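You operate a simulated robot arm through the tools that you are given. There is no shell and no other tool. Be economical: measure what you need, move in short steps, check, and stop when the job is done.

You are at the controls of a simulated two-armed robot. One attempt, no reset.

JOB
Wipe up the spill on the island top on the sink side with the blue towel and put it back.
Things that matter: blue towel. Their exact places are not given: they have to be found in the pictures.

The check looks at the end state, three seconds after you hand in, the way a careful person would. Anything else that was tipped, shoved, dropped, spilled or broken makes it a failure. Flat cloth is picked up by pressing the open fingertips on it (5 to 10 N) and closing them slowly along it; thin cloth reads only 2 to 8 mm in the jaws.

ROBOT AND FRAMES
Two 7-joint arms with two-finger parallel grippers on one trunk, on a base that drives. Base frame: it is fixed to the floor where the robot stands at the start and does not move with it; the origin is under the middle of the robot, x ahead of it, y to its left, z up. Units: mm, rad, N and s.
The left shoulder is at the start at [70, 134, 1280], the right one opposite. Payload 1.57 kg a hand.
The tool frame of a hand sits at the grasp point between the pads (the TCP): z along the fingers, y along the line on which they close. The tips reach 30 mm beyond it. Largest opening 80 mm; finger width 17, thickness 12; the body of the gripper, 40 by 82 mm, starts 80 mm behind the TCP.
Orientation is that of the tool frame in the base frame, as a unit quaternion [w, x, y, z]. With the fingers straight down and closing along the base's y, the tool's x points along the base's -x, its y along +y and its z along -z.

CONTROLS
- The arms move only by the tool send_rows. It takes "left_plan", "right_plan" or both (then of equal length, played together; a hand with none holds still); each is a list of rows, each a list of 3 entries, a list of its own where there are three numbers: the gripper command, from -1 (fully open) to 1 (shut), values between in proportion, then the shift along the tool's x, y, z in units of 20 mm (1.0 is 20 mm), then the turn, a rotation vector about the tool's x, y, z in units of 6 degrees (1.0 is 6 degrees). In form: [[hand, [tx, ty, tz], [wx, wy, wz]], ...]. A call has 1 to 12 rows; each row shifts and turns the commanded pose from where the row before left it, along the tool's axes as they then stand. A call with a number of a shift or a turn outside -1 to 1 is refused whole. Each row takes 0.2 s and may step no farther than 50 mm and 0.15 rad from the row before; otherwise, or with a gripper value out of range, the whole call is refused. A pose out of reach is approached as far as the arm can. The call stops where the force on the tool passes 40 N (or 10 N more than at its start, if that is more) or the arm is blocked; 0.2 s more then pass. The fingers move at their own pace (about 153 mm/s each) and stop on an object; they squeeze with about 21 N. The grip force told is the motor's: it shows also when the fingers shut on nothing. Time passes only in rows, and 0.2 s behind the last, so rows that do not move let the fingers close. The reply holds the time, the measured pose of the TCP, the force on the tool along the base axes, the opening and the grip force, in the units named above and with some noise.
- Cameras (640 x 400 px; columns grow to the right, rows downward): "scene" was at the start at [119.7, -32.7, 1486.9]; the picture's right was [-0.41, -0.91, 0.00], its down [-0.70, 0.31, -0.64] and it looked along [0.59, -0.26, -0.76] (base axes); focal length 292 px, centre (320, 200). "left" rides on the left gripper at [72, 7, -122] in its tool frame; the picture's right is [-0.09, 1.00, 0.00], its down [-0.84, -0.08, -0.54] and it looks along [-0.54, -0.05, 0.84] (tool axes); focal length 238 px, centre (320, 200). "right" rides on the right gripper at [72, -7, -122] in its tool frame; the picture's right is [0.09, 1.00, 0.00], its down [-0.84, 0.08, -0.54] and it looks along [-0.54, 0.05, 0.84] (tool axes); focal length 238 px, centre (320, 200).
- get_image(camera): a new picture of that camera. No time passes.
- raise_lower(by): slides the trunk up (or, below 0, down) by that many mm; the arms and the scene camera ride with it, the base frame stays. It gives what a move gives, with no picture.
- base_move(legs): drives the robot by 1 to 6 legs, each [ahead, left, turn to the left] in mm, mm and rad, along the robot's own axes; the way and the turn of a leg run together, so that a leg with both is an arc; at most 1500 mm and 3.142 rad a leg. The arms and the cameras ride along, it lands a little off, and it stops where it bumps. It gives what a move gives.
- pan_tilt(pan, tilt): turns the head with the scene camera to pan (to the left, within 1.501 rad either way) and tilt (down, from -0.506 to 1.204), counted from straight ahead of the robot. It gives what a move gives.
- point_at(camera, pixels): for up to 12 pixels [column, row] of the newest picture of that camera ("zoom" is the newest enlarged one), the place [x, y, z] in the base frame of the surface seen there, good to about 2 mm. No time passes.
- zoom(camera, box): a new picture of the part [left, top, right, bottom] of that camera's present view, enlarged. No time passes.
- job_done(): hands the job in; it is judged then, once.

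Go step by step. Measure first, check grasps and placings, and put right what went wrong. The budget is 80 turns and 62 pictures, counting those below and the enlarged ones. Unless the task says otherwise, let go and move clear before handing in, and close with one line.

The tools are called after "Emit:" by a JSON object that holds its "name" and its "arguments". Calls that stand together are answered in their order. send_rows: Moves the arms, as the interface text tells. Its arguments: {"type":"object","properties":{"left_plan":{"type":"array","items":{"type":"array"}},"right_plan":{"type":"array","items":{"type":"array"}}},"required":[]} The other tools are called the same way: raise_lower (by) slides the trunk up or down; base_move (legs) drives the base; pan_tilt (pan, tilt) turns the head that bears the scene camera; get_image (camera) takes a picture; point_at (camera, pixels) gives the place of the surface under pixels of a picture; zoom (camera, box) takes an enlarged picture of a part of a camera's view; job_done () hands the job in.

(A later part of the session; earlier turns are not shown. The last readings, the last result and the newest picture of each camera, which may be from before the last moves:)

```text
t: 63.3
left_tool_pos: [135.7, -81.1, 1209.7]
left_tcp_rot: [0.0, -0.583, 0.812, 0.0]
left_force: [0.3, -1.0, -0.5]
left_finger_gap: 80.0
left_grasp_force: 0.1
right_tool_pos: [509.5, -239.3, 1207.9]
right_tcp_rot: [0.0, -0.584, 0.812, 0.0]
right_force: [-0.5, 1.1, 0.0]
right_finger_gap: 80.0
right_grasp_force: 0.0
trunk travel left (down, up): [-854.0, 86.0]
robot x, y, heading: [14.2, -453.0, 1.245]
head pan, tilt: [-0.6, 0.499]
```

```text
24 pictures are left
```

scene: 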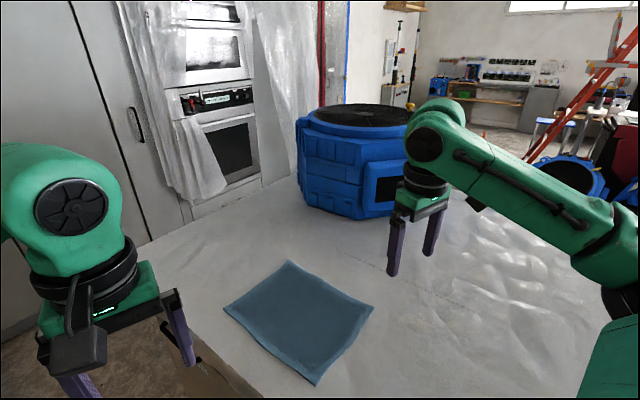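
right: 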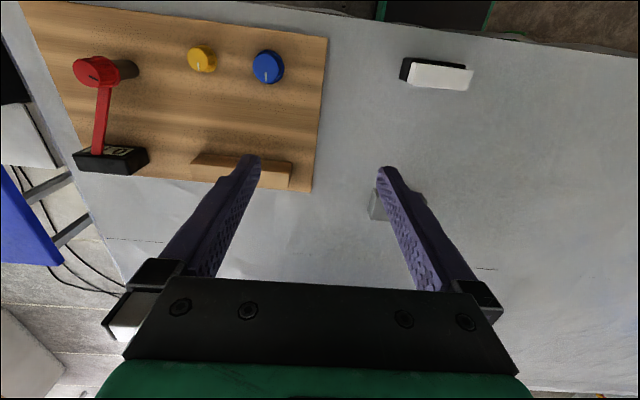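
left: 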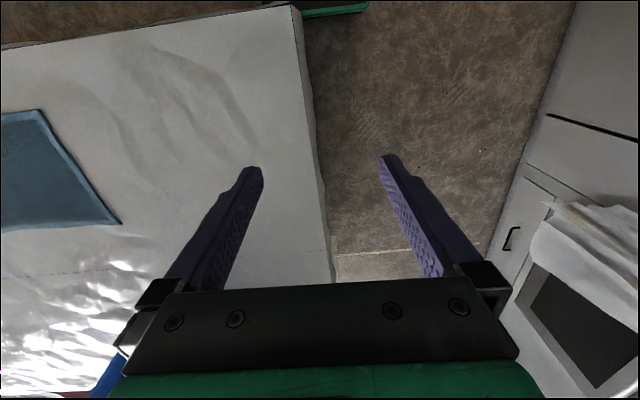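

The turn was blocked against the island at heading 1.25. I'll step away from it toward the aisle, then finish the turn to see the sink counter (brown mat at (50,200)).

Emit:
{"name": "base_move", "arguments": {"legs": [[0, 250, 0], [0, 0, 1.2]]}}

Emit:
{"name": "pan_tilt", "arguments": {"pan": 0.4, "tilt": 0.5}}

Emit:
{"name": "get_image", "arguments": {"camera": "scene"}}

Emit:
{"name": "pan_tilt", "arguments": {"pan": 1.2, "tilt": 0.5}}

Emit:
{"name": "get_image", "arguments": {"camera": "scene"}}

```text
t: 68.1
left_tool_pos: [-518.5, -126.6, 1210.1]
left_tcp_rot: [0.0, 0.94, -0.341, 0.0]
left_force: [-0.5, 0.0, 0.2]
left_finger_gap: 80.1
left_grasp_force: 0.0
right_tool_pos: [-237.5, 164.9, 1207.3]
right_tcp_rot: [0.0, 0.94, -0.34, 0.0]
right_force: [0.0, 0.7, 0.5]
right_finger_gap: 79.9
right_grasp_force: 0.0
trunk travel left (down, up): [-854.0, 86.0]
robot x, y, heading: [-218.3, -376.5, 2.446]
head pan, tilt: [-0.6, 0.499]
```

```text
t: 69.3
left_tool_pos: [-518.0, -126.6, 1210.2]
left_tcp_rot: [0.0, 0.94, -0.34, 0.0]
left_force: [-0.5, -0.5, 0.8]
left_finger_gap: 80.0
left_grasp_force: 0.0
right_tool_pos: [-238.0, 165.0, 1206.9]
right_tcp_rot: [0.0, 0.941, -0.339, 0.001]
right_force: [-0.1, -0.2, -0.1]
right_finger_gap: 80.1
right_grasp_force: 0.1
trunk travel left (down, up): [-854.0, 86.0]
robot x, y, heading: [-220.0, -376.7, 2.446]
head pan, tilt: [0.4, 0.499]
```

```text
23 pictures are left
```

scene: 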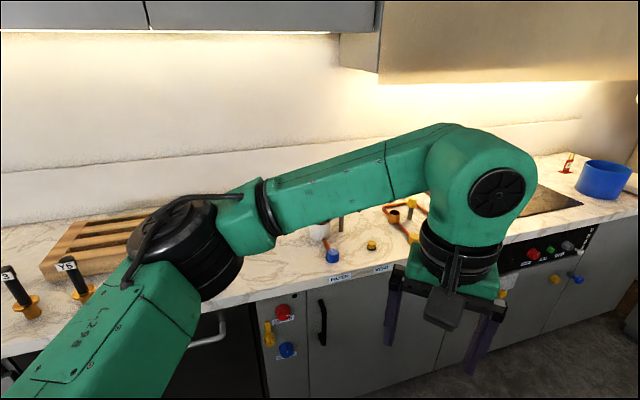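

```text
t: 70.5
left_tool_pos: [-519.2, -126.9, 1210.1]
left_tcp_rot: [0.0, 0.94, -0.341, 0.0]
left_force: [0.2, -1.0, -0.4]
left_finger_gap: 80.1
left_grasp_force: 0.0
right_tool_pos: [-237.5, 165.0, 1208.1]
right_tcp_rot: [0.001, 0.94, -0.341, 0.0]
right_force: [-1.5, 0.4, 0.0]
right_finger_gap: 79.8
right_grasp_force: 0.0
trunk travel left (down, up): [-854.0, 86.0]
robot x, y, heading: [-215.7, -377.3, 2.449]
head pan, tilt: [1.201, 0.499]
```

```text
22 pictures are left
```

scene: 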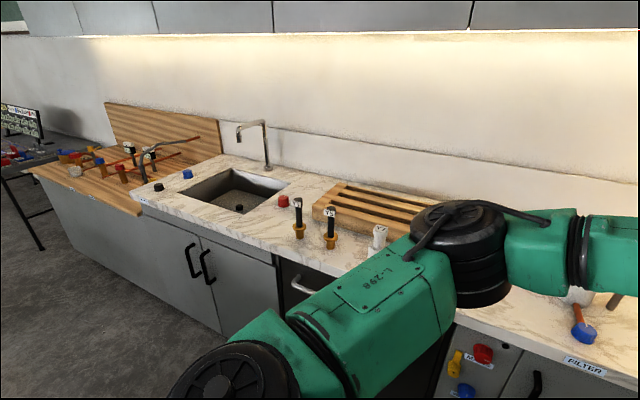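

The sink is at roughly y≈-1300 on the counter behind, so the spill should be on the near strip of the island across from it. I'll face the island from farther back for a grazing view.

Emit:
{"name": "base_move", "arguments": {"legs": [[0, 0, -1.2], [0, 0, -1.25], [0, -550, 0]]}}

Emit:
{"name": "pan_tilt", "arguments": {"pan": -0.25, "tilt": 0.5}}

Emit:
{"name": "get_image", "arguments": {"camera": "scene"}}

```text
t: 79.7
left_tool_pos: [160.0, -921.1, 1210.1]
left_tcp_rot: [0.0, 0.01, 1.0, 0.0]
left_force: [-0.4, 0.6, 0.2]
left_finger_gap: 79.9
left_grasp_force: 0.0
right_tool_pos: [125.9, -1323.2, 1207.9]
right_tcp_rot: [0.0, 0.01, 1.0, -0.002]
right_force: [0.4, 0.1, -0.3]
right_finger_gap: 80.0
right_grasp_force: 0.1
trunk travel left (down, up): [-854.0, 86.0]
robot x, y, heading: [-228.5, -915.1, -0.023]
head pan, tilt: [1.201, 0.499]
```

```text
t: 81.3
left_tool_pos: [161.3, -921.3, 1209.8]
left_tcp_rot: [-0.001, 0.01, 1.0, -0.001]
left_force: [0.7, 0.6, -0.2]
left_finger_gap: 79.9
left_grasp_force: 0.1
right_tool_pos: [125.5, -1325.1, 1207.7]
right_tcp_rot: [0.0, 0.009, 1.0, 0.0]
right_force: [0.1, -1.1, -0.4]
right_finger_gap: 79.9
right_grasp_force: 0.0
trunk travel left (down, up): [-854.0, 86.0]
robot x, y, heading: [-223.4, -916.3, -0.018]
head pan, tilt: [-0.25, 0.499]
```

```text
21 pictures are left
```

scene: 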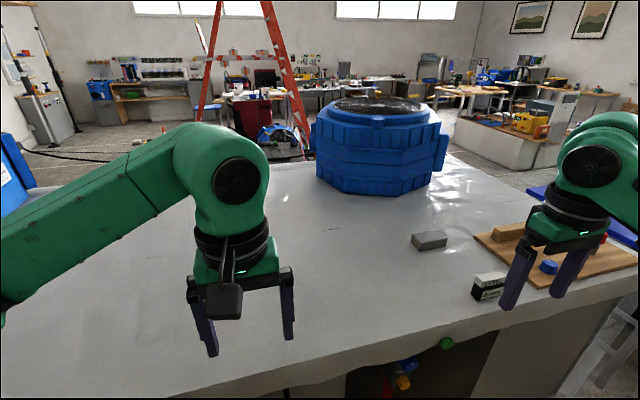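

There are small glints at (313,224) in the middle of the otherwise matte near region. I'll enlarge it.

Emit:
{"name": "zoom", "arguments": {"camera": "scene", "box": [240, 170, 480, 320]}}

Emit:
{"name": "point_at", "arguments": {"camera": "scene", "pixels": [[313, 224], [330, 257], [430, 238], [490, 280], [360, 300], [150, 280]]}}

```text
2.67 times, centred on (360, 245) of scene
```

zoom: 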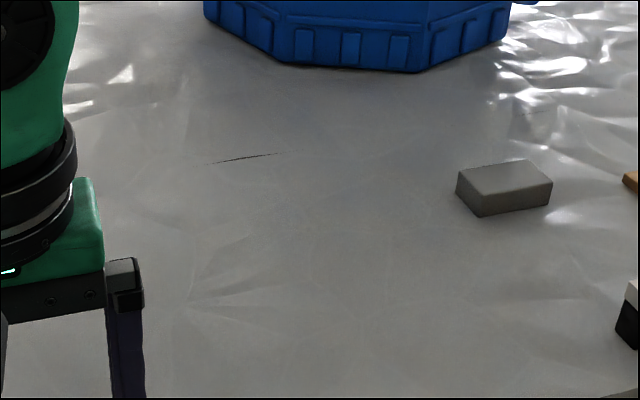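

```text
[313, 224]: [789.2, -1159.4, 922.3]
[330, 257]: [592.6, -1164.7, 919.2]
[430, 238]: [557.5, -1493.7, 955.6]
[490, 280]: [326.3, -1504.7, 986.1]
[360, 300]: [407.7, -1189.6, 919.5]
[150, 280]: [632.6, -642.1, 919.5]
```

Only creases there. I'll take the same grazing view at the left half of the island.

Emit:
{"name": "base_move", "arguments": {"legs": [[0, 800, 0.02]]}}

Emit:
{"name": "pan_tilt", "arguments": {"pan": -0.2, "tilt": 0.5}}

Emit:
{"name": "get_image", "arguments": {"camera": "scene"}}

Emit:
{"name": "get_image", "arguments": {"camera": "left"}}

```text
t: 85.6
left_tool_pos: [170.0, -118.9, 1208.6]
left_tcp_rot: [-0.001, 0.0, 1.0, 0.0]
left_force: [-0.4, -0.3, -0.6]
left_finger_gap: 79.8
left_grasp_force: 0.2
right_tool_pos: [139.5, -522.8, 1207.0]
right_tcp_rot: [0.0, 0.0, 1.0, 0.001]
right_force: [-0.4, 0.5, 0.4]
right_finger_gap: 80.0
right_grasp_force: 0.1
trunk travel left (down, up): [-854.0, 86.0]
robot x, y, heading: [-216.4, -122.6, 0.001]
head pan, tilt: [-0.25, 0.499]
```

```text
t: 86.2
left_tool_pos: [168.9, -118.7, 1209.6]
left_tcp_rot: [0.0, 0.0, 1.0, 0.0]
left_force: [-0.5, -0.6, 1.0]
left_finger_gap: 80.1
left_grasp_force: 0.1
right_tool_pos: [139.3, -522.9, 1207.8]
right_tcp_rot: [0.0, 0.0, 1.0, -0.001]
right_force: [-0.4, -0.6, -0.8]
right_finger_gap: 80.1
right_grasp_force: 0.2
trunk travel left (down, up): [-854.0, 86.0]
robot x, y, heading: [-222.0, -119.7, 0.004]
head pan, tilt: [-0.201, 0.499]
```

```text
19 pictures are left
```

scene: 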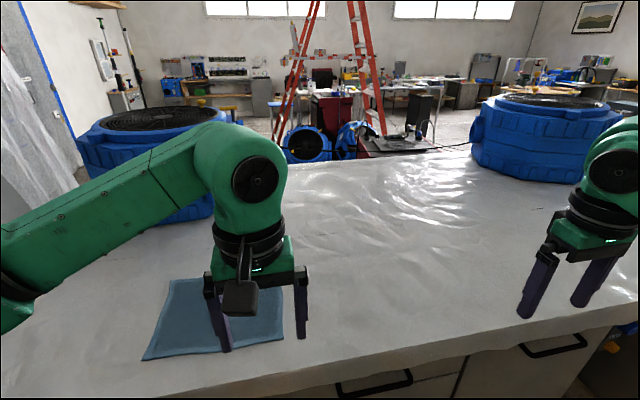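

```text
18 pictures are left
```

left: 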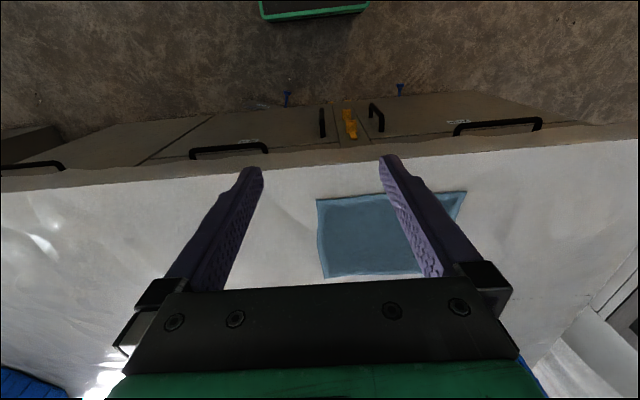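

The bright patches far off are just the two windows mirrored in the glossy sheet. To make the near strip mirror the windows too, I'll back off, so the hands clear the edge, and lower the camera.

Emit:
{"name": "base_move", "arguments": {"legs": [[-170, -250, 0]]}}

Emit:
{"name": "raise_lower", "arguments": {"by": -330}}

Emit:
{"name": "pan_tilt", "arguments": {"pan": 0.0, "tilt": 0.2}}

Emit:
{"name": "get_image", "arguments": {"camera": "scene"}}

```text
t: 88.3
left_tool_pos: [0.1, -365.7, 1208.6]
left_tcp_rot: [-0.001, -0.003, 1.0, -0.001]
left_force: [0.3, 0.7, 0.4]
left_finger_gap: 80.1
left_grasp_force: 0.0
right_tool_pos: [-27.9, -769.7, 1207.8]
right_tcp_rot: [-0.001, -0.003, 1.0, -0.001]
right_force: [0.2, 0.5, -0.7]
right_finger_gap: 80.0
right_grasp_force: 0.0
trunk travel left (down, up): [-854.0, 86.0]
robot x, y, heading: [-389.5, -375.3, 0.003]
head pan, tilt: [-0.201, 0.499]
```

```text
t: 91.5
left_tool_pos: [-0.9, -367.5, 880.4]
left_tcp_rot: [0.0, -0.003, 1.0, 0.0]
left_force: [0.5, -0.1, -0.7]
left_finger_gap: 79.8
left_grasp_force: 0.0
right_tool_pos: [-29.0, -772.1, 877.3]
right_tcp_rot: [0.0, -0.002, 1.0, 0.0]
right_force: [-0.2, 0.0, 0.0]
right_finger_gap: 80.2
right_grasp_force: 0.1
trunk travel left (down, up): [-524.0, 416.0]
robot x, y, heading: [-387.4, -372.1, 0.007]
head pan, tilt: [-0.201, 0.499]
```

```text
t: 92.3
left_tool_pos: [-1.8, -368.2, 880.3]
left_tcp_rot: [0.0, -0.003, 1.0, 0.0]
left_force: [-0.7, -0.6, -0.5]
left_finger_gap: 80.1
left_grasp_force: 0.0
right_tool_pos: [-28.8, -771.5, 877.9]
right_tcp_rot: [0.0, -0.001, 1.0, -0.001]
right_force: [-0.7, 0.0, 0.5]
right_finger_gap: 80.1
right_grasp_force: 0.1
trunk travel left (down, up): [-524.0, 416.0]
robot x, y, heading: [-388.6, -373.7, 0.007]
head pan, tilt: [0.0, 0.201]
```

```text
17 pictures are left
```

scene: 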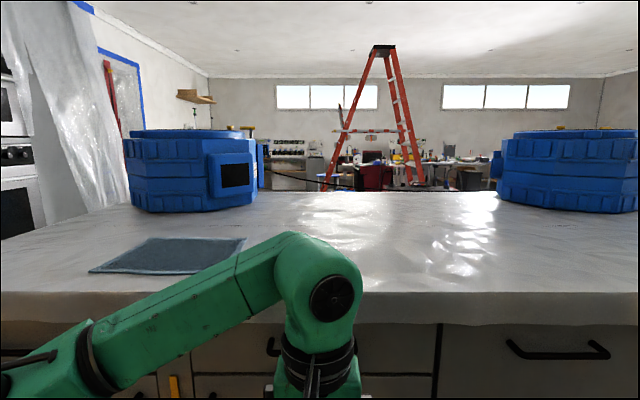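

The near strip now mirrors the windows, with a strong wavy shine at (430–500, 190–285). I'll enlarge it and measure.

Emit:
{"name": "zoom", "arguments": {"camera": "scene", "box": [340, 180, 564, 320]}}

Emit:
{"name": "point_at", "arguments": {"camera": "scene", "pixels": [[435, 245], [460, 245], [455, 268], [500, 245], [480, 205], [310, 215], [580, 260]]}}

```text
2.86 times, centred on (452, 250) of scene
```

zoom: 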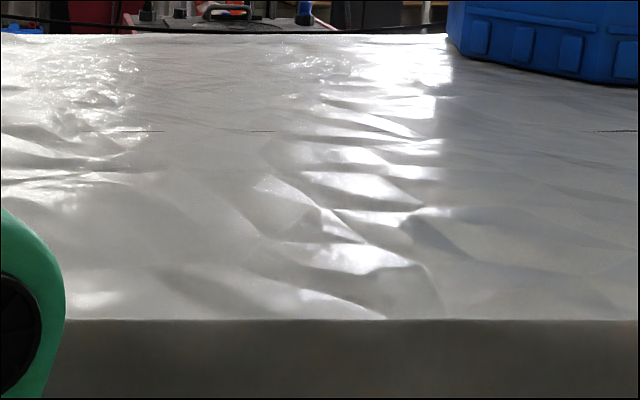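

```text
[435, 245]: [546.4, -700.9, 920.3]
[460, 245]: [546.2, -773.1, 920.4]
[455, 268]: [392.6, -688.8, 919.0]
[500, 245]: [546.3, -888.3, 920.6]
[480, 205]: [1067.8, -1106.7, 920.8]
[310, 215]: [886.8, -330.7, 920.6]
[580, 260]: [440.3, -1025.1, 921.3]
```

This shows plain creases with mirrored windows. I'll take the same low view farther right, across from the sink.

Emit:
{"name": "base_move", "arguments": {"legs": [[0, -650, 0]]}}

Emit:
{"name": "get_image", "arguments": {"camera": "scene"}}

Emit:
{"name": "zoom", "arguments": {"camera": "scene", "box": [250, 180, 640, 320]}}

```text
t: 95.9
left_tool_pos: [0.5, -1016.8, 880.6]
left_tcp_rot: [-0.001, -0.001, 1.0, 0.0]
left_force: [0.2, -0.5, 0.0]
left_finger_gap: 80.0
left_grasp_force: 0.0
right_tool_pos: [-29.4, -1419.9, 877.0]
right_tcp_rot: [0.001, 0.0, 1.0, 0.0]
right_force: [-1.2, -0.9, 0.1]
right_finger_gap: 80.1
right_grasp_force: 0.0
trunk travel left (down, up): [-524.0, 416.0]
robot x, y, heading: [-387.2, -1017.6, 0.001]
head pan, tilt: [0.0, 0.201]
```

```text
15 pictures are left
```

scene: 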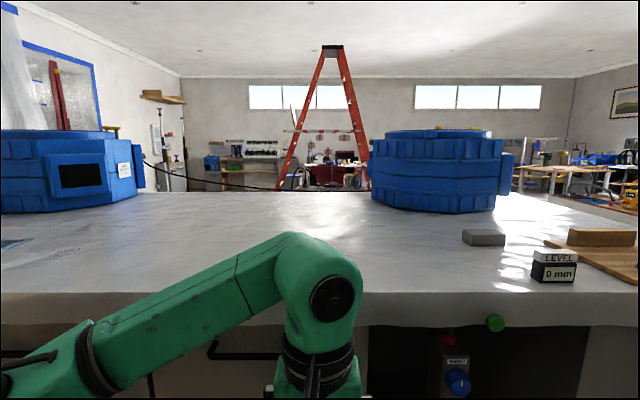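

```text
1.64 times, centred on (445, 250) of scene
```

zoom: 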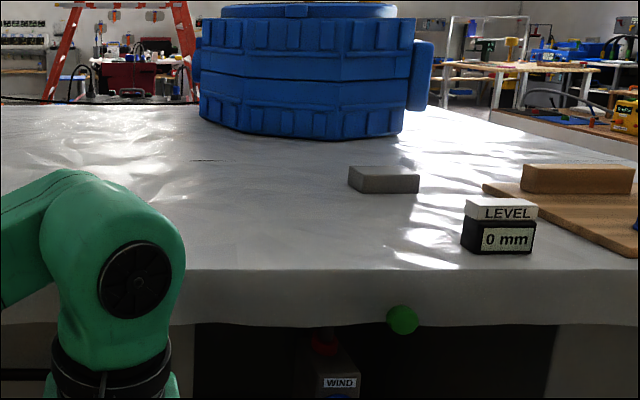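

No puddle here either; there's just a "LEVEL 0 mm" gauge at (555,266) and the mirrored windows. I'll take the same low view at the left end.

Emit:
{"name": "base_move", "arguments": {"legs": [[0, 1130, 0]]}}

Emit:
{"name": "get_image", "arguments": {"camera": "scene"}}

```text
t: 101.7
left_tool_pos: [-1.5, 117.1, 878.7]
left_tcp_rot: [-0.001, -0.001, 1.0, 0.0]
left_force: [-0.3, 0.6, -0.1]
left_finger_gap: 80.0
left_grasp_force: 0.1
right_tool_pos: [-30.6, -285.5, 877.0]
right_tcp_rot: [0.0, -0.001, 1.0, 0.0]
right_force: [-0.2, -0.5, -1.6]
right_finger_gap: 79.8
right_grasp_force: 0.1
trunk travel left (down, up): [-524.0, 416.0]
robot x, y, heading: [-389.1, 116.3, 0.001]
head pan, tilt: [0.0, 0.201]
```

```text
13 pictures are left
```

scene: 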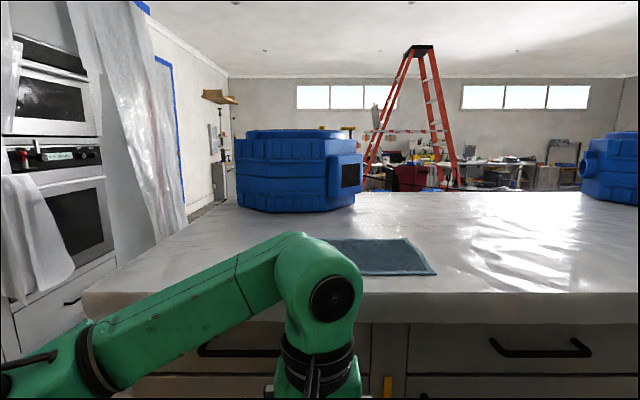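

Still no distinct puddle. The first left-hand picture had faint arcs near (130,80), about (350,-300), so I'll go back up and look steeply at the strip between the hands' start places.

Emit:
{"name": "raise_lower", "arguments": {"by": 330}}

Emit:
{"name": "base_move", "arguments": {"legs": [[390, -100, 0]]}}

Emit:
{"name": "pan_tilt", "arguments": {"pan": -0.55, "tilt": 1.0}}

Emit:
{"name": "zoom", "arguments": {"camera": "scene", "box": [200, 20, 600, 270]}}

```text
t: 105.0
left_tool_pos: [-2.2, 118.4, 1210.2]
left_tcp_rot: [-0.001, -0.002, 1.0, 0.0]
left_force: [0.5, -0.6, -0.1]
left_finger_gap: 79.9
left_grasp_force: 0.1
right_tool_pos: [-30.7, -285.9, 1206.2]
right_tcp_rot: [0.0, -0.002, 1.0, 0.001]
right_force: [-0.5, -0.2, -0.3]
right_finger_gap: 80.2
right_grasp_force: 0.1
trunk travel left (down, up): [-854.0, 86.0]
robot x, y, heading: [-390.2, 115.6, -0.002]
head pan, tilt: [0.0, 0.201]
```

```text
t: 107.4
left_tool_pos: [373.0, 27.7, 1211.1]
left_tcp_rot: [0.0, -0.007, 1.0, 0.0]
left_force: [-0.2, 0.4, -0.1]
left_finger_gap: 80.0
left_grasp_force: 0.0
right_tool_pos: [349.0, -375.4, 1208.3]
right_tcp_rot: [0.001, -0.007, 1.0, 0.0]
right_force: [-0.7, -0.4, 0.0]
right_finger_gap: 80.2
right_grasp_force: 0.0
trunk travel left (down, up): [-854.0, 86.0]
robot x, y, heading: [-15.8, 22.0, 0.02]
head pan, tilt: [0.0, 0.201]
```

```text
t: 108.5
left_tool_pos: [374.5, 27.7, 1209.8]
left_tcp_rot: [0.001, -0.007, 1.0, 0.0]
left_force: [-0.7, -0.2, -0.6]
left_finger_gap: 79.8
left_grasp_force: 0.1
right_tool_pos: [351.0, -376.1, 1208.0]
right_tcp_rot: [-0.001, -0.006, 1.0, -0.001]
right_force: [1.0, -0.3, 0.7]
right_finger_gap: 79.7
right_grasp_force: 0.0
trunk travel left (down, up): [-854.0, 86.0]
robot x, y, heading: [-11.4, 20.6, 0.017]
head pan, tilt: [-0.55, 1.0]
```

```text
1.60 times, centred on (400, 145) of scene
```

zoom: 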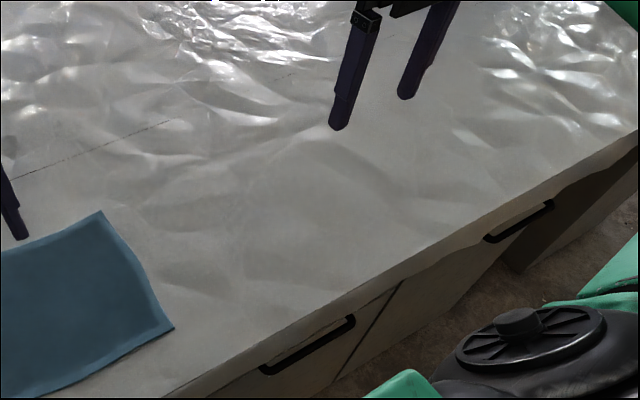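

No spill on any exposed part I can see, so it may lie beneath the towel, and I must pick that up anyway. I'll move the left hand aside and bring the right hand over the towel's -y half.

Emit:
{"name": "send_rows", "arguments": {"left_plan": [[-1, [0, 1, 0], [0, 0, 0]], [-1, [0, 1, 0], [0, 0, 0]], [-1, [0, 1, 0], [0, 0, 0]], [-1, [0, 1, 0], [0, 0, 0]], [-1, [0, 1, 0], [0, 0, 0]], [-1, [0, 1, 0], [0, 0, 0]], [-1, [0, 1, 0], [0, 0, 0]], [-1, [0, 1, 0], [0, 0, 0]], [-1, [0, 1, 0], [0, 0, 0]], [-1, [0, 1, 0], [0, 0, 0]], [-1, [0, 1, 0], [0, 0, 0]], [-1, [0, 1, 0], [0, 0, 0]]], "right_plan": [[-1, [-0.5, 1, 0], [0, 0, 0]], [-1, [-0.5, 1, 0], [0, 0, 0]], [-1, [-0.5, 1, 0], [0, 0, 0]], [-1, [-0.5, 1, 0], [0, 0, 0]], [-1, [-0.5, 1, 0], [0, 0, 0]], [-1, [-0.5, 1, 0], [0, 0, 0]], [-1, [-0.5, 1, 0], [0, 0, 0]], [-1, [-0.5, 1, 0], [0, 0, 0]], [-1, [-0.5, 1, 0], [0, 0, 0]], [-1, [-0.5, 1, 0], [0, 0, 0]], [-1, [-0.5, 1, 0], [0, 0, 0]], [-1, [-0.5, 1, 0], [0, 0, 0]]]}}

Emit:
{"name": "send_rows", "arguments": {"right_plan": [[-0.2, [0, 1, 1], [0, 0, 0]], [-0.2, [0, 0.5, 1], [0, 0, 0]], [-0.2, [0, 0, 1], [0, 0, 0]], [-0.2, [0, 0, 1], [0, 0, 0]], [-0.2, [0, 0, 1], [0, 0, 0]], [-0.2, [0, 0, 1], [0, 0, 0]], [-0.2, [0, 0, 1], [0, 0, 0]], [-0.2, [0, 0, 1], [0, 0, 0]], [-0.2, [0, 0, 1], [0, 0, 0]], [-0.2, [0, 0, 1], [0, 0, 0]], [-0.2, [0, 0, 1], [0, 0, 0]], [-0.2, [0, 0, 0.5], [0, 0, 0]]]}}

```text
t: 111.1
left_tool_pos: [372.3, 268.2, 1208.8]
left_tcp_rot: [-0.001, -0.007, 1.0, -0.001]
left_force: [0.7, -0.6, -0.3]
left_finger_gap: 79.8
left_grasp_force: 0.0
right_tool_pos: [469.2, -132.1, 1203.3]
right_tcp_rot: [0.0, -0.007, 1.0, -0.002]
right_force: [0.5, -0.2, 0.6]
right_finger_gap: 80.1
right_grasp_force: 0.0
trunk travel left (down, up): [-854.0, 86.0]
robot x, y, heading: [-14.9, 21.9, 0.014]
head pan, tilt: [-0.55, 1.0]
```

```text
t: 113.7
left_tool_pos: [372.4, 267.6, 1208.3]
left_tcp_rot: [-0.002, -0.007, 1.0, 0.0]
left_force: [0.4, -0.1, -0.7]
left_finger_gap: 80.3
left_grasp_force: 0.0
right_tool_pos: [453.2, -117.7, 989.1]
right_tcp_rot: [0.001, -0.007, 1.0, 0.0]
right_force: [0.9, -0.8, 0.9]
right_finger_gap: 48.1
right_grasp_force: 0.2
right hand out of reach, approached as far as the arm can: row 10, 11, 12
trunk travel left (down, up): [-854.0, 86.0]
robot x, y, heading: [-16.1, 20.0, 0.013]
head pan, tilt: [-0.55, 1.0]
```

The right hand stopped short at z≈989, out of arm reach from this trunk height. I'll lower the trunk 25 mm to bring the tips just above the towel.

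Emit:
{"name": "raise_lower", "arguments": {"by": -25}}

Emit:
{"name": "send_rows", "arguments": {"right_plan": [[-0.2, [0, 0, 0.1], [0, 0, 0]], [-0.2, [0, 0, 0.1], [0, 0, 0]]]}}

```text
t: 114.5
left_tool_pos: [372.1, 266.3, 1183.7]
left_tcp_rot: [-0.001, -0.008, 1.0, 0.0]
left_force: [0.2, -1.0, 0.3]
left_finger_gap: 80.0
left_grasp_force: 0.0
right_tool_pos: [453.4, -117.0, 963.5]
right_tcp_rot: [0.0, -0.007, 1.0, 0.001]
right_force: [-0.2, 0.1, 0.7]
right_finger_gap: 48.1
right_grasp_force: 0.0
trunk travel left (down, up): [-829.0, 111.0]
robot x, y, heading: [-14.4, 21.1, 0.013]
head pan, tilt: [-0.55, 1.0]
```

```text
t: 115.0
left_tool_pos: [370.5, 267.0, 1183.6]
left_tcp_rot: [0.0, -0.006, 1.0, -0.001]
left_force: [-0.7, 0.0, -0.3]
left_finger_gap: 79.8
left_grasp_force: 0.1
right_tool_pos: [451.9, -119.2, 960.6]
right_tcp_rot: [0.001, -0.007, 1.0, 0.001]
right_force: [-0.3, 0.0, -0.2]
right_finger_gap: 47.9
right_grasp_force: 0.1
trunk travel left (down, up): [-829.0, 111.0]
robot x, y, heading: [-16.3, 21.1, 0.012]
head pan, tilt: [-0.55, 1.0]
```

It is now just above the towel but at the edge of reach. I'll trade arm for trunk: lift the hand 120 mm and lower the trunk 120 mm.

Emit:
{"name": "send_rows", "arguments": {"right_plan": [[-0.2, [0, 0, -1], [0, 0, 0]], [-0.2, [0, 0, -1], [0, 0, 0]], [-0.2, [0, 0, -1], [0, 0, 0]], [-0.2, [0, 0, -1], [0, 0, 0]], [-0.2, [0, 0, -1], [0, 0, 0]], [-0.2, [0, 0, -1], [0, 0, 0]]]}}

Emit:
{"name": "raise_lower", "arguments": {"by": -115}}

Emit:
{"name": "send_rows", "arguments": {"right_plan": [[-0.2, [0, 0, 0.1], [0, 0, 0]], [-0.2, [0, 0, 0.1], [0, 0, 0]], [-0.2, [0, 0, 0.1], [0, 0, 0]]]}}

```text
t: 116.5
left_tool_pos: [370.9, 267.0, 1183.7]
left_tcp_rot: [0.0, -0.007, 1.0, 0.0]
left_force: [0.1, 0.4, -0.2]
left_finger_gap: 80.3
left_grasp_force: 0.1
right_tool_pos: [453.3, -118.1, 1079.1]
right_tcp_rot: [0.0, -0.007, 1.0, 0.002]
right_force: [0.0, -0.4, -0.1]
right_finger_gap: 48.1
right_grasp_force: 0.1
trunk travel left (down, up): [-829.0, 111.0]
robot x, y, heading: [-15.5, 19.6, 0.018]
head pan, tilt: [-0.55, 1.0]
```

```text
t: 117.9
left_tool_pos: [372.0, 267.6, 1069.7]
left_tcp_rot: [-0.001, -0.007, 1.0, 0.001]
left_force: [0.1, -0.2, 0.3]
left_finger_gap: 79.9
left_grasp_force: 0.0
right_tool_pos: [455.0, -116.8, 965.0]
right_tcp_rot: [0.0, -0.007, 1.0, 0.001]
right_force: [-0.3, 0.4, -0.2]
right_finger_gap: 48.1
right_grasp_force: 0.1
trunk travel left (down, up): [-714.0, 226.0]
robot x, y, heading: [-15.0, 19.4, 0.014]
head pan, tilt: [-0.55, 1.0]
```

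```text
t: 118.7
left_tool_pos: [372.1, 267.3, 1067.3]
left_tcp_rot: [-0.001, -0.008, 1.0, 0.0]
left_force: [-0.6, -0.1, -0.8]
left_finger_gap: 80.2
left_grasp_force: 0.1
right_tool_pos: [453.8, -117.3, 957.6]
right_tcp_rot: [0.001, -0.008, 1.0, 0.001]
right_force: [0.0, 0.2, 0.8]
right_finger_gap: 47.8
right_grasp_force: 0.0
trunk travel left (down, up): [-714.0, 226.0]
robot x, y, heading: [-14.7, 21.1, 0.015]
head pan, tilt: [-0.55, 1.0]
```

The tips should be about 2–3 mm above the towel. I'll press down in 1–2 mm steps and watch the force.

Emit:
{"name": "send_rows", "arguments": {"right_plan": [[-0.2, [0, 0, 0.1], [0, 0, 0]], [-0.2, [0, 0, 0.08], [0, 0, 0]]]}}

```text
t: 119.3
left_tool_pos: [370.4, 267.1, 1069.1]
left_tcp_rot: [-0.001, -0.006, 1.0, 0.0]
left_force: [-0.2, 0.6, 0.2]
left_finger_gap: 80.1
left_grasp_force: 0.0
right_tool_pos: [452.3, -117.2, 954.0]
right_tcp_rot: [0.002, -0.007, 1.0, 0.001]
right_force: [0.4, 0.9, 0.7]
right_finger_gap: 47.9
right_grasp_force: 0.1
trunk travel left (down, up): [-714.0, 226.0]
robot x, y, heading: [-13.5, 18.7, 0.014]
head pan, tilt: [-0.55, 1.0]
```

Emit:
{"name": "send_rows", "arguments": {"right_plan": [[-0.2, [0, 0, 0.08], [0, 0, 0]], [-0.2, [0, 0, 0.08], [0, 0, 0]]]}}

```text
t: 119.9
left_tool_pos: [371.7, 266.1, 1068.9]
left_tcp_rot: [0.0, -0.007, 1.0, -0.001]
left_force: [0.7, -0.7, 0.8]
left_finger_gap: 79.9
left_grasp_force: 0.0
right_tool_pos: [453.8, -116.8, 953.2]
right_tcp_rot: [0.003, -0.007, 1.0, 0.001]
right_force: [1.2, -2.5, 12.4]
right_finger_gap: 47.9
right_grasp_force: 0.0
trunk travel left (down, up): [-714.0, 226.0]
robot x, y, heading: [-16.7, 19.0, 0.015]
head pan, tilt: [-0.55, 1.0]
```

Contact is 12 N, a bit over the range. I'll ease up a hair and close slowly.

Emit:
{"name": "send_rows", "arguments": {"right_plan": [[-0.2, [0, 0, -0.05], [0, 0, 0]], [-0.05, [0, 0, 0], [0, 0, 0]], [0.1, [0, 0, 0], [0, 0, 0]], [0.25, [0, 0, 0], [0, 0, 0]], [0.4, [0, 0, 0], [0, 0, 0]], [0.55, [0, 0, 0], [0, 0, 0]], [0.7, [0, 0, 0], [0, 0, 0]], [0.85, [0, 0, 0], [0, 0, 0]], [1, [0, 0, 0], [0, 0, 0]], [1, [0, 0, 0], [0, 0, 0]]]}}

```text
t: 122.1
left_tool_pos: [370.0, 267.5, 1069.4]
left_tcp_rot: [0.0, -0.007, 1.0, 0.0]
left_force: [0.5, -0.6, 0.3]
left_finger_gap: 80.1
left_grasp_force: 0.0
right_tool_pos: [453.3, -116.7, 952.9]
right_tcp_rot: [0.002, -0.007, 1.0, 0.001]
right_force: [0.8, -0.4, 13.1]
right_finger_gap: 4.9
right_grasp_force: 20.9
trunk travel left (down, up): [-714.0, 226.0]
robot x, y, heading: [-14.6, 16.3, 0.01]
head pan, tilt: [-0.55, 1.0]
```

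The gap of 4.9 mm at 21 N means the cloth is pinched. I'll lift it and look underneath.

Emit:
{"name": "send_rows", "arguments": {"right_plan": [[1, [0, 0, -0.5], [0, 0, 0]], [1, [0, 0, -1], [0, 0, 0]], [1, [0, 0, -1], [0, 0, 0]], [1, [0, 0, -1], [0, 0, 0]], [1, [0, 0, -1], [0, 0, 0]], [1, [0, 0, -1], [0, 0, 0]], [1, [0, 0, -1], [0, 0, 0]], [1, [0, 0, -1], [0, 0, 0]], [1, [0, 0, -1], [0, 0, 0]], [1, [0, 0, -1], [0, 0, 0]]]}}

Emit:
{"name": "pan_tilt", "arguments": {"pan": 0.0, "tilt": 0.9}}

Emit:
{"name": "get_image", "arguments": {"camera": "scene"}}

```text
t: 124.3
left_tool_pos: [373.3, 266.0, 1068.9]
left_tcp_rot: [-0.001, -0.007, 1.0, 0.0]
left_force: [-0.5, 1.1, 0.4]
left_finger_gap: 80.0
left_grasp_force: 0.0
right_tool_pos: [452.3, -118.0, 1144.7]
right_tcp_rot: [0.0, -0.007, 1.0, -0.001]
right_force: [0.2, -0.3, -0.7]
right_finger_gap: 4.6
right_grasp_force: 21.0
trunk travel left (down, up): [-714.0, 226.0]
robot x, y, heading: [-12.7, 18.2, 0.013]
head pan, tilt: [-0.55, 1.0]
```

```text
t: 125.3
left_tool_pos: [371.6, 266.4, 1068.6]
left_tcp_rot: [-0.001, -0.007, 1.0, 0.0]
left_force: [-0.1, -0.5, -1.1]
left_finger_gap: 80.0
left_grasp_force: 0.0
right_tool_pos: [452.4, -116.7, 1142.8]
right_tcp_rot: [0.002, -0.007, 1.0, 0.001]
right_force: [-1.1, -0.2, -0.2]
right_finger_gap: 4.4
right_grasp_force: 21.0
trunk travel left (down, up): [-714.0, 226.0]
robot x, y, heading: [-12.6, 18.6, 0.011]
head pan, tilt: [0.0, 0.901]
```

```text
11 pictures are left
```

scene: 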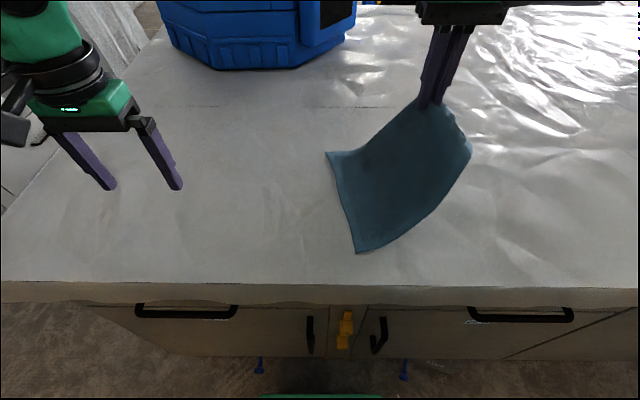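

The towel is held well and the surface under it is bare. The area right of it at (480–600, 110–260) looks odd in shading; I'll enlarge it.

Emit:
{"name": "zoom", "arguments": {"camera": "scene", "box": [440, 120, 640, 290]}}

Emit:
{"name": "zoom", "arguments": {"camera": "scene", "box": [60, 80, 380, 290]}}

```text
2.35 times, centred on (540, 205) of scene
```

zoom: 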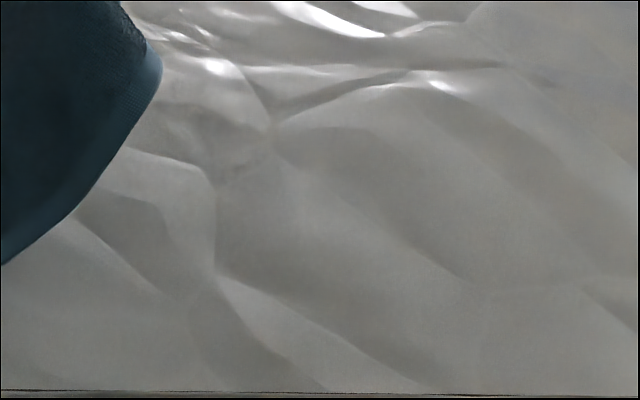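

```text
1.90 times, centred on (220, 185) of scene
```

zoom: 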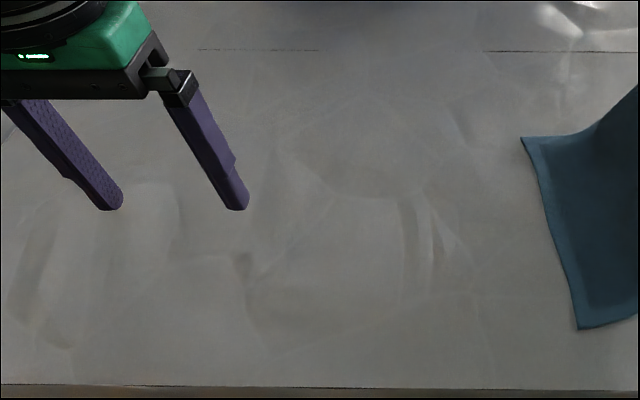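

No puddle anywhere on the near strip, even enlarged, so I'll wipe the whole free near strip systematically, dragging the towel flat. First I'll lay it down, moving the hand -y while lowering so it trails flat.

Emit:
{"name": "send_rows", "arguments": {"right_plan": [[1, [0, -0.8, 1], [0, 0, 0]], [1, [0, -0.8, 1], [0, 0, 0]], [1, [0, -0.8, 1], [0, 0, 0]], [1, [0, -0.8, 1], [0, 0, 0]], [1, [0, -0.8, 1], [0, 0, 0]], [1, [0, -0.8, 1], [0, 0, 0]], [1, [0, -0.8, 1], [0, 0, 0]], [1, [0, -0.8, 1], [0, 0, 0]], [1, [0, -0.8, 0.9], [0, 0, 0]], [1, [0, -1, 0.3], [0, 0, 0]], [1, [0, -1, 0.1], [0, 0, 0]]]}}

Emit:
{"name": "pan_tilt", "arguments": {"pan": -0.35, "tilt": 0.9}}

Emit:
{"name": "get_image", "arguments": {"camera": "scene"}}

```text
t: 127.7
left_tool_pos: [372.0, 266.5, 1068.6]
left_tcp_rot: [0.0, -0.007, 1.0, 0.0]
left_force: [-0.6, -0.8, -0.5]
left_finger_gap: 79.9
left_grasp_force: 0.1
right_tool_pos: [454.3, -302.2, 954.9]
right_tcp_rot: [0.0, -0.007, 1.0, 0.001]
right_force: [0.5, 0.5, 1.2]
right_finger_gap: 5.1
right_grasp_force: 20.9
trunk travel left (down, up): [-714.0, 226.0]
robot x, y, heading: [-12.9, 18.1, 0.015]
head pan, tilt: [0.0, 0.901]
```

```text
t: 128.5
left_tool_pos: [372.0, 266.5, 1069.2]
left_tcp_rot: [-0.001, -0.008, 1.0, 0.0]
left_force: [-0.3, 0.6, 0.6]
left_finger_gap: 80.2
left_grasp_force: 0.1
right_tool_pos: [453.7, -302.1, 956.4]
right_tcp_rot: [0.001, -0.008, 1.0, 0.001]
right_force: [0.2, 0.2, 1.3]
right_finger_gap: 4.8
right_grasp_force: 20.7
trunk travel left (down, up): [-714.0, 226.0]
robot x, y, heading: [-17.4, 19.5, 0.014]
head pan, tilt: [-0.351, 0.901]
```

```text
8 pictures are left
```

scene: 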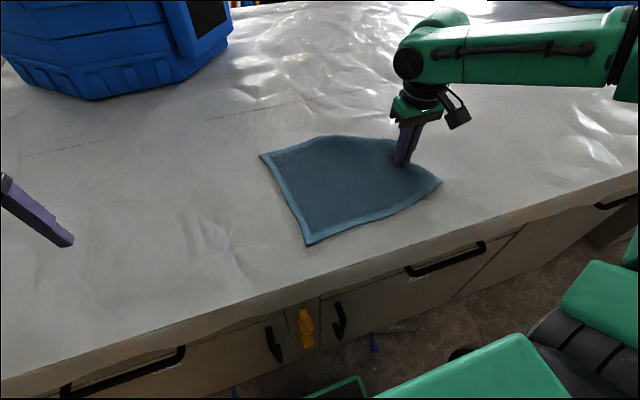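

The towel lies flat with the hand on its -y edge, at 1.2 N. I'll drag it along the near strip toward -y by driving, stopping short of the block and gauge at y≈-1490.

Emit:
{"name": "base_move", "arguments": {"legs": [[0, -500, 0], [0, -500, 0]]}}

Emit:
{"name": "get_image", "arguments": {"camera": "scene"}}

```text
t: 134.1
left_tool_pos: [384.6, -743.6, 1067.8]
left_tcp_rot: [-0.002, -0.013, 1.0, 0.0]
left_force: [0.8, -0.4, 0.3]
left_finger_gap: 80.0
left_grasp_force: 0.1
right_tool_pos: [476.0, -1309.5, 955.6]
right_tcp_rot: [0.0, -0.014, 1.0, 0.0]
right_force: [0.1, 0.4, 1.8]
right_finger_gap: 4.5
right_grasp_force: 21.0
trunk travel left (down, up): [-714.0, 226.0]
robot x, y, heading: [0.9, -997.5, 0.027]
head pan, tilt: [-0.351, 0.901]
```

```text
7 pictures are left
```

scene: 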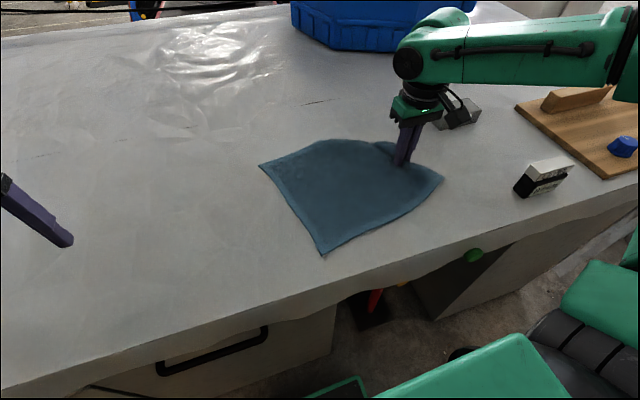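

The towel drags well. A glossy patch with a clear outline now shows at (155–265, 25–90); I'll measure and enlarge it.

Emit:
{"name": "zoom", "arguments": {"camera": "scene", "box": [120, 10, 300, 122]}}

Emit:
{"name": "point_at", "arguments": {"camera": "scene", "pixels": [[155, 55], [175, 30], [210, 25], [250, 40], [268, 75], [215, 90], [170, 80], [210, 55], [300, 100]]}}

```text
3.56 times, centred on (210, 66) of scene
```

zoom: 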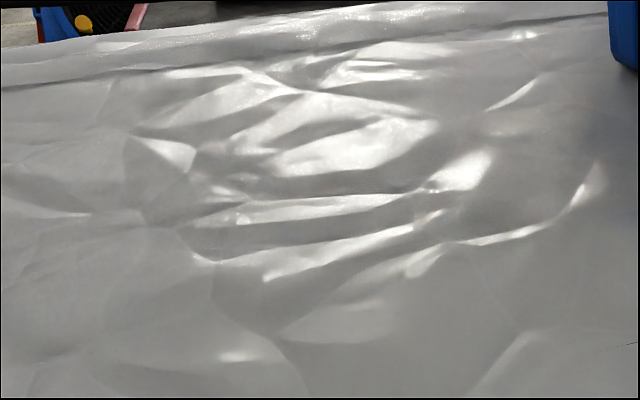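

```text
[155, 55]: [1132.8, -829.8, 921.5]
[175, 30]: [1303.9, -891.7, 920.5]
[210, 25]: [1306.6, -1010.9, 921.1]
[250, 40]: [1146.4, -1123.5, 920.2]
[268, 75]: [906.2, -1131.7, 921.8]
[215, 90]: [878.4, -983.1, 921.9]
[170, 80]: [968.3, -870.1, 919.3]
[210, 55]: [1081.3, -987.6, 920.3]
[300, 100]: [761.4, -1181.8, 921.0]
```

That is again the mirrored window on creases. I'll do the second, farther-out pass: lift the towel, shift +120 mm in x and lay it trailing the other way.

Emit:
{"name": "send_rows", "arguments": {"right_plan": [[1, [-0.1, 0, -1], [0, 0, 0]], [1, [-0.5, 0, -1], [0, 0, 0]], [1, [-0.5, 0, -1], [0, 0, 0]], [1, [-0.5, 0, -1], [0, 0, 0]], [1, [-0.5, 0, -1], [0, 0, 0]], [1, [-0.5, 0, -1], [0, 0, 0]], [1, [-0.5, 0, -1], [0, 0, 0]], [1, [-0.5, 0, -1], [0, 0, 0]], [1, [-0.5, 0, -1], [0, 0, 0]], [1, [-0.5, 0, -1], [0, 0, 0]], [1, [-0.5, 0, -1], [0, 0, 0]], [1, [-0.5, 0, -1], [0, 0, 0]]]}}

Emit:
{"name": "send_rows", "arguments": {"right_plan": [[1, [0, 0.6, 0], [0, 0, 0]], [1, [0, 0.6, 0.8], [0, 0, 0]], [1, [0, 0.9, 1], [0, 0, 0]], [1, [0, 0.9, 1], [0, 0, 0]], [1, [0, 0.9, 1], [0, 0, 0]], [1, [0, 0.9, 1], [0, 0, 0]], [1, [0, 0.9, 1], [0, 0, 0]], [1, [0, 0.9, 1], [0, 0, 0]], [1, [0, 0.9, 1], [0, 0, 0]], [1, [0, 0.9, 1], [0, 0, 0]], [1, [0, 0.9, 1], [0, 0, 0]], [1, [0, 0.9, 1], [0, 0, 0]]]}}

```text
t: 136.7
left_tool_pos: [384.9, -744.2, 1069.0]
left_tcp_rot: [-0.001, -0.014, 1.0, 0.0]
left_force: [0.9, 0.1, -0.7]
left_finger_gap: 80.2
left_grasp_force: 0.0
right_tool_pos: [540.9, -1307.3, 1175.5]
right_tcp_rot: [0.001, -0.013, 1.0, 0.001]
right_force: [0.3, -0.2, -0.2]
right_finger_gap: 4.6
right_grasp_force: 21.2
right hand out of reach, approached as far as the arm can: row 10, 11, 12
trunk travel left (down, up): [-714.0, 226.0]
robot x, y, heading: [3.3, -997.5, 0.027]
head pan, tilt: [-0.351, 0.901]
```

```text
t: 139.3
left_tool_pos: [385.0, -743.9, 1068.9]
left_tcp_rot: [-0.001, -0.014, 1.0, 0.001]
left_force: [-0.3, -0.3, -0.5]
left_finger_gap: 79.8
left_grasp_force: 0.1
right_tool_pos: [517.7, -1116.4, 961.3]
right_tcp_rot: [0.003, -0.014, 1.0, 0.002]
right_force: [-0.3, 0.0, 0.4]
right_finger_gap: 4.7
right_grasp_force: 21.1
right hand out of reach, approached as far as the arm can: row 11, 12
trunk travel left (down, up): [-714.0, 226.0]
robot x, y, heading: [5.0, -996.1, 0.024]
head pan, tilt: [-0.351, 0.901]
```

The far reach is limited to x≈518 here. I'll trade 80 mm of trunk for arm to reach farther out, raising the left hand likewise, and settle the towel.

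Emit:
{"name": "send_rows", "arguments": {"left_plan": [[-1, [0, 0, -1], [0, 0, 0]], [-1, [0, 0, -1], [0, 0, 0]], [-1, [0, 0, -1], [0, 0, 0]], [-1, [0, 0, -1], [0, 0, 0]]], "right_plan": [[1, [0, 0, -1], [0, 0, 0]], [1, [0, 0, -1], [0, 0, 0]], [1, [0, 0, -1], [0, 0, 0]], [1, [0, 0, -1], [0, 0, 0]]]}}

Emit:
{"name": "raise_lower", "arguments": {"by": -80}}

Emit:
{"name": "send_rows", "arguments": {"right_plan": [[1, [-0.8, 0.4, 0], [0, 0, 0]], [1, [-0.8, 0.4, 0], [0, 0, 0]], [1, [-0.8, 0.4, 0], [0, 0, 0]], [1, [-0.8, 0.4, 0], [0, 0, 0]], [1, [0, 0, 0.1], [0, 0, 0]]]}}

```text
t: 140.3
left_tool_pos: [383.6, -744.8, 1148.4]
left_tcp_rot: [0.0, -0.015, 1.0, 0.0]
left_force: [-0.1, 0.7, -0.6]
left_finger_gap: 80.2
left_grasp_force: 0.0
right_tool_pos: [517.7, -1116.8, 1042.1]
right_tcp_rot: [0.001, -0.013, 1.0, 0.001]
right_force: [-0.3, -0.9, -0.4]
right_finger_gap: 4.2
right_grasp_force: 20.9
trunk travel left (down, up): [-714.0, 226.0]
robot x, y, heading: [1.0, -996.9, 0.029]
head pan, tilt: [-0.351, 0.901]
```

```text
t: 141.4
left_tool_pos: [383.7, -743.4, 1067.8]
left_tcp_rot: [0.001, -0.013, 1.0, 0.0]
left_force: [0.0, 0.4, -0.6]
left_finger_gap: 80.0
left_grasp_force: 0.0
right_tool_pos: [518.5, -1117.1, 961.1]
right_tcp_rot: [0.001, -0.014, 1.0, 0.0]
right_force: [0.1, 0.5, 0.9]
right_finger_gap: 4.8
right_grasp_force: 21.2
trunk travel left (down, up): [-634.0, 306.0]
robot x, y, heading: [3.1, -996.5, 0.026]
head pan, tilt: [-0.351, 0.901]
```

```text
t: 142.6
left_tool_pos: [384.5, -745.4, 1068.7]
left_tcp_rot: [0.0, -0.015, 1.0, 0.0]
left_force: [-0.7, -0.3, 1.3]
left_finger_gap: 79.9
left_grasp_force: 0.1
right_tool_pos: [520.5, -1115.9, 958.9]
right_tcp_rot: [0.002, -0.013, 1.0, 0.001]
right_force: [0.7, 0.8, 1.0]
right_finger_gap: 4.6
right_grasp_force: 20.4
right hand out of reach, approached as far as the arm can: row 1, 2, 3, 4
trunk travel left (down, up): [-634.0, 306.0]
robot x, y, heading: [-1.9, -993.3, 0.026]
head pan, tilt: [-0.351, 0.901]
```

Reach ends at x≈520 from here, so I'll step the base forward by 25 mm (a stance already proven clear) and drag the towel in +y along the second lane.

Emit:
{"name": "base_move", "arguments": {"legs": [[25, 100, -0.02], [0, 600, 0], [0, 650, 0]]}}

Emit:
{"name": "get_image", "arguments": {"camera": "scene"}}

```text
t: 150.0
left_tool_pos: [405.6, 605.9, 1067.4]
left_tcp_rot: [-0.001, -0.007, 1.0, -0.001]
left_force: [-0.2, -0.6, 0.2]
left_finger_gap: 80.3
left_grasp_force: 0.0
right_tool_pos: [537.3, 232.3, 959.4]
right_tcp_rot: [0.0, -0.007, 1.0, 0.0]
right_force: [-0.1, 0.4, 0.7]
right_finger_gap: 4.6
right_grasp_force: 20.7
trunk travel left (down, up): [-634.0, 306.0]
robot x, y, heading: [21.3, 356.9, 0.016]
head pan, tilt: [-0.351, 0.901]
```

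```text
5 pictures are left
```

scene: 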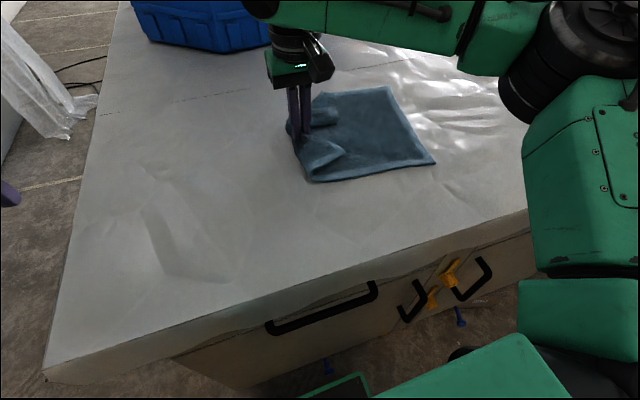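

The towel trailed well on the second lane. I'll shift it to the near lane and wipe the remaining left end too.

Emit:
{"name": "send_rows", "arguments": {"right_plan": [[1, [0.7, 0, 0.04], [0, 0, 0]], [1, [0.7, 0, 0.04], [0, 0, 0]], [1, [0.7, 0, 0.04], [0, 0, 0]], [1, [0.7, 0, 0.04], [0, 0, 0]], [1, [0.7, 0, 0], [0, 0, 0]], [1, [0.7, 0, 0], [0, 0, 0]]]}}

Emit:
{"name": "base_move", "arguments": {"legs": [[0, 150, 0]]}}

Emit:
{"name": "send_rows", "arguments": {"right_plan": [[1, [0, 0, -1], [0, 0, 0]], [1, [0, 0, -1], [0, 0, 0]], [1, [0, 0, -1], [0, 0, 0]], [1, [0, 0, -1], [0, 0, 0]], [1, [0, 0, -1], [0, 0, 0]], [1, [0, 0, -1], [0, 0, 0]], [1, [0, 0, -1], [0, 0, 0]], [1, [0, 0, -1], [0, 0, 0]], [1, [0, 0, -1], [0, 0, 0]], [1, [0, 0, -1], [0, 0, 0]], [1, [0, 0, -1], [0, 0, 0]]]}}

```text
t: 151.4
left_tool_pos: [406.2, 604.3, 1068.8]
left_tcp_rot: [0.001, -0.007, 1.0, 0.0]
left_force: [-0.8, 0.1, -0.1]
left_finger_gap: 80.0
left_grasp_force: 0.1
right_tool_pos: [453.0, 231.2, 956.8]
right_tcp_rot: [0.001, -0.007, 1.0, 0.001]
right_force: [0.8, 0.0, 3.4]
right_finger_gap: 5.1
right_grasp_force: 20.9
trunk travel left (down, up): [-634.0, 306.0]
robot x, y, heading: [19.0, 355.5, 0.014]
head pan, tilt: [-0.351, 0.901]
```

```text
t: 152.8
left_tool_pos: [402.8, 758.2, 1068.6]
left_tcp_rot: [0.0, -0.009, 1.0, 0.0]
left_force: [0.3, 0.3, -0.7]
left_finger_gap: 80.1
left_grasp_force: 0.1
right_tool_pos: [452.4, 383.6, 956.9]
right_tcp_rot: [0.002, -0.009, 1.0, 0.001]
right_force: [-0.3, 0.1, 2.5]
right_finger_gap: 4.7
right_grasp_force: 20.9
trunk travel left (down, up): [-634.0, 306.0]
robot x, y, heading: [16.0, 513.8, 0.016]
head pan, tilt: [-0.351, 0.901]
```

```text
t: 155.2
left_tool_pos: [401.3, 759.6, 1068.3]
left_tcp_rot: [-0.001, -0.008, 1.0, 0.0]
left_force: [0.5, -0.2, 0.0]
left_finger_gap: 80.0
left_grasp_force: 0.0
right_tool_pos: [438.7, 371.4, 1162.3]
right_tcp_rot: [0.003, -0.009, 1.0, 0.001]
right_force: [-0.1, -0.3, 0.0]
right_finger_gap: 4.7
right_grasp_force: 20.6
right hand out of reach, approached as far as the arm can: row 10, 11
trunk travel left (down, up): [-634.0, 306.0]
robot x, y, heading: [20.2, 513.0, 0.019]
head pan, tilt: [-0.351, 0.901]
```

I'll raise the trunk so the towel hangs free, then drive back to its home place.

Emit:
{"name": "raise_lower", "arguments": {"by": 80}}

Emit:
{"name": "base_move", "arguments": {"legs": [[0, -490, -0.01]]}}

```text
t: 156.4
left_tool_pos: [402.7, 759.2, 1149.3]
left_tcp_rot: [0.0, -0.009, 1.0, 0.0]
left_force: [-0.7, 0.6, -0.7]
left_finger_gap: 80.0
left_grasp_force: 0.1
right_tool_pos: [439.7, 372.7, 1241.4]
right_tcp_rot: [0.002, -0.008, 1.0, 0.002]
right_force: [-0.4, -0.2, -0.9]
right_finger_gap: 4.5
right_grasp_force: 21.4
trunk travel left (down, up): [-714.0, 226.0]
robot x, y, heading: [20.3, 510.5, 0.019]
head pan, tilt: [-0.351, 0.901]
```

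```text
t: 159.3
left_tool_pos: [411.3, 264.8, 1148.9]
left_tcp_rot: [-0.001, -0.005, 1.0, -0.001]
left_force: [-0.3, -0.5, 0.6]
left_finger_gap: 79.9
left_grasp_force: 0.2
right_tool_pos: [445.7, -122.5, 1242.3]
right_tcp_rot: [0.003, -0.005, 1.0, 0.001]
right_force: [0.0, 0.9, -0.5]
right_finger_gap: 4.5
right_grasp_force: 20.8
trunk travel left (down, up): [-714.0, 226.0]
robot x, y, heading: [26.2, 19.7, 0.008]
head pan, tilt: [-0.351, 0.901]
```

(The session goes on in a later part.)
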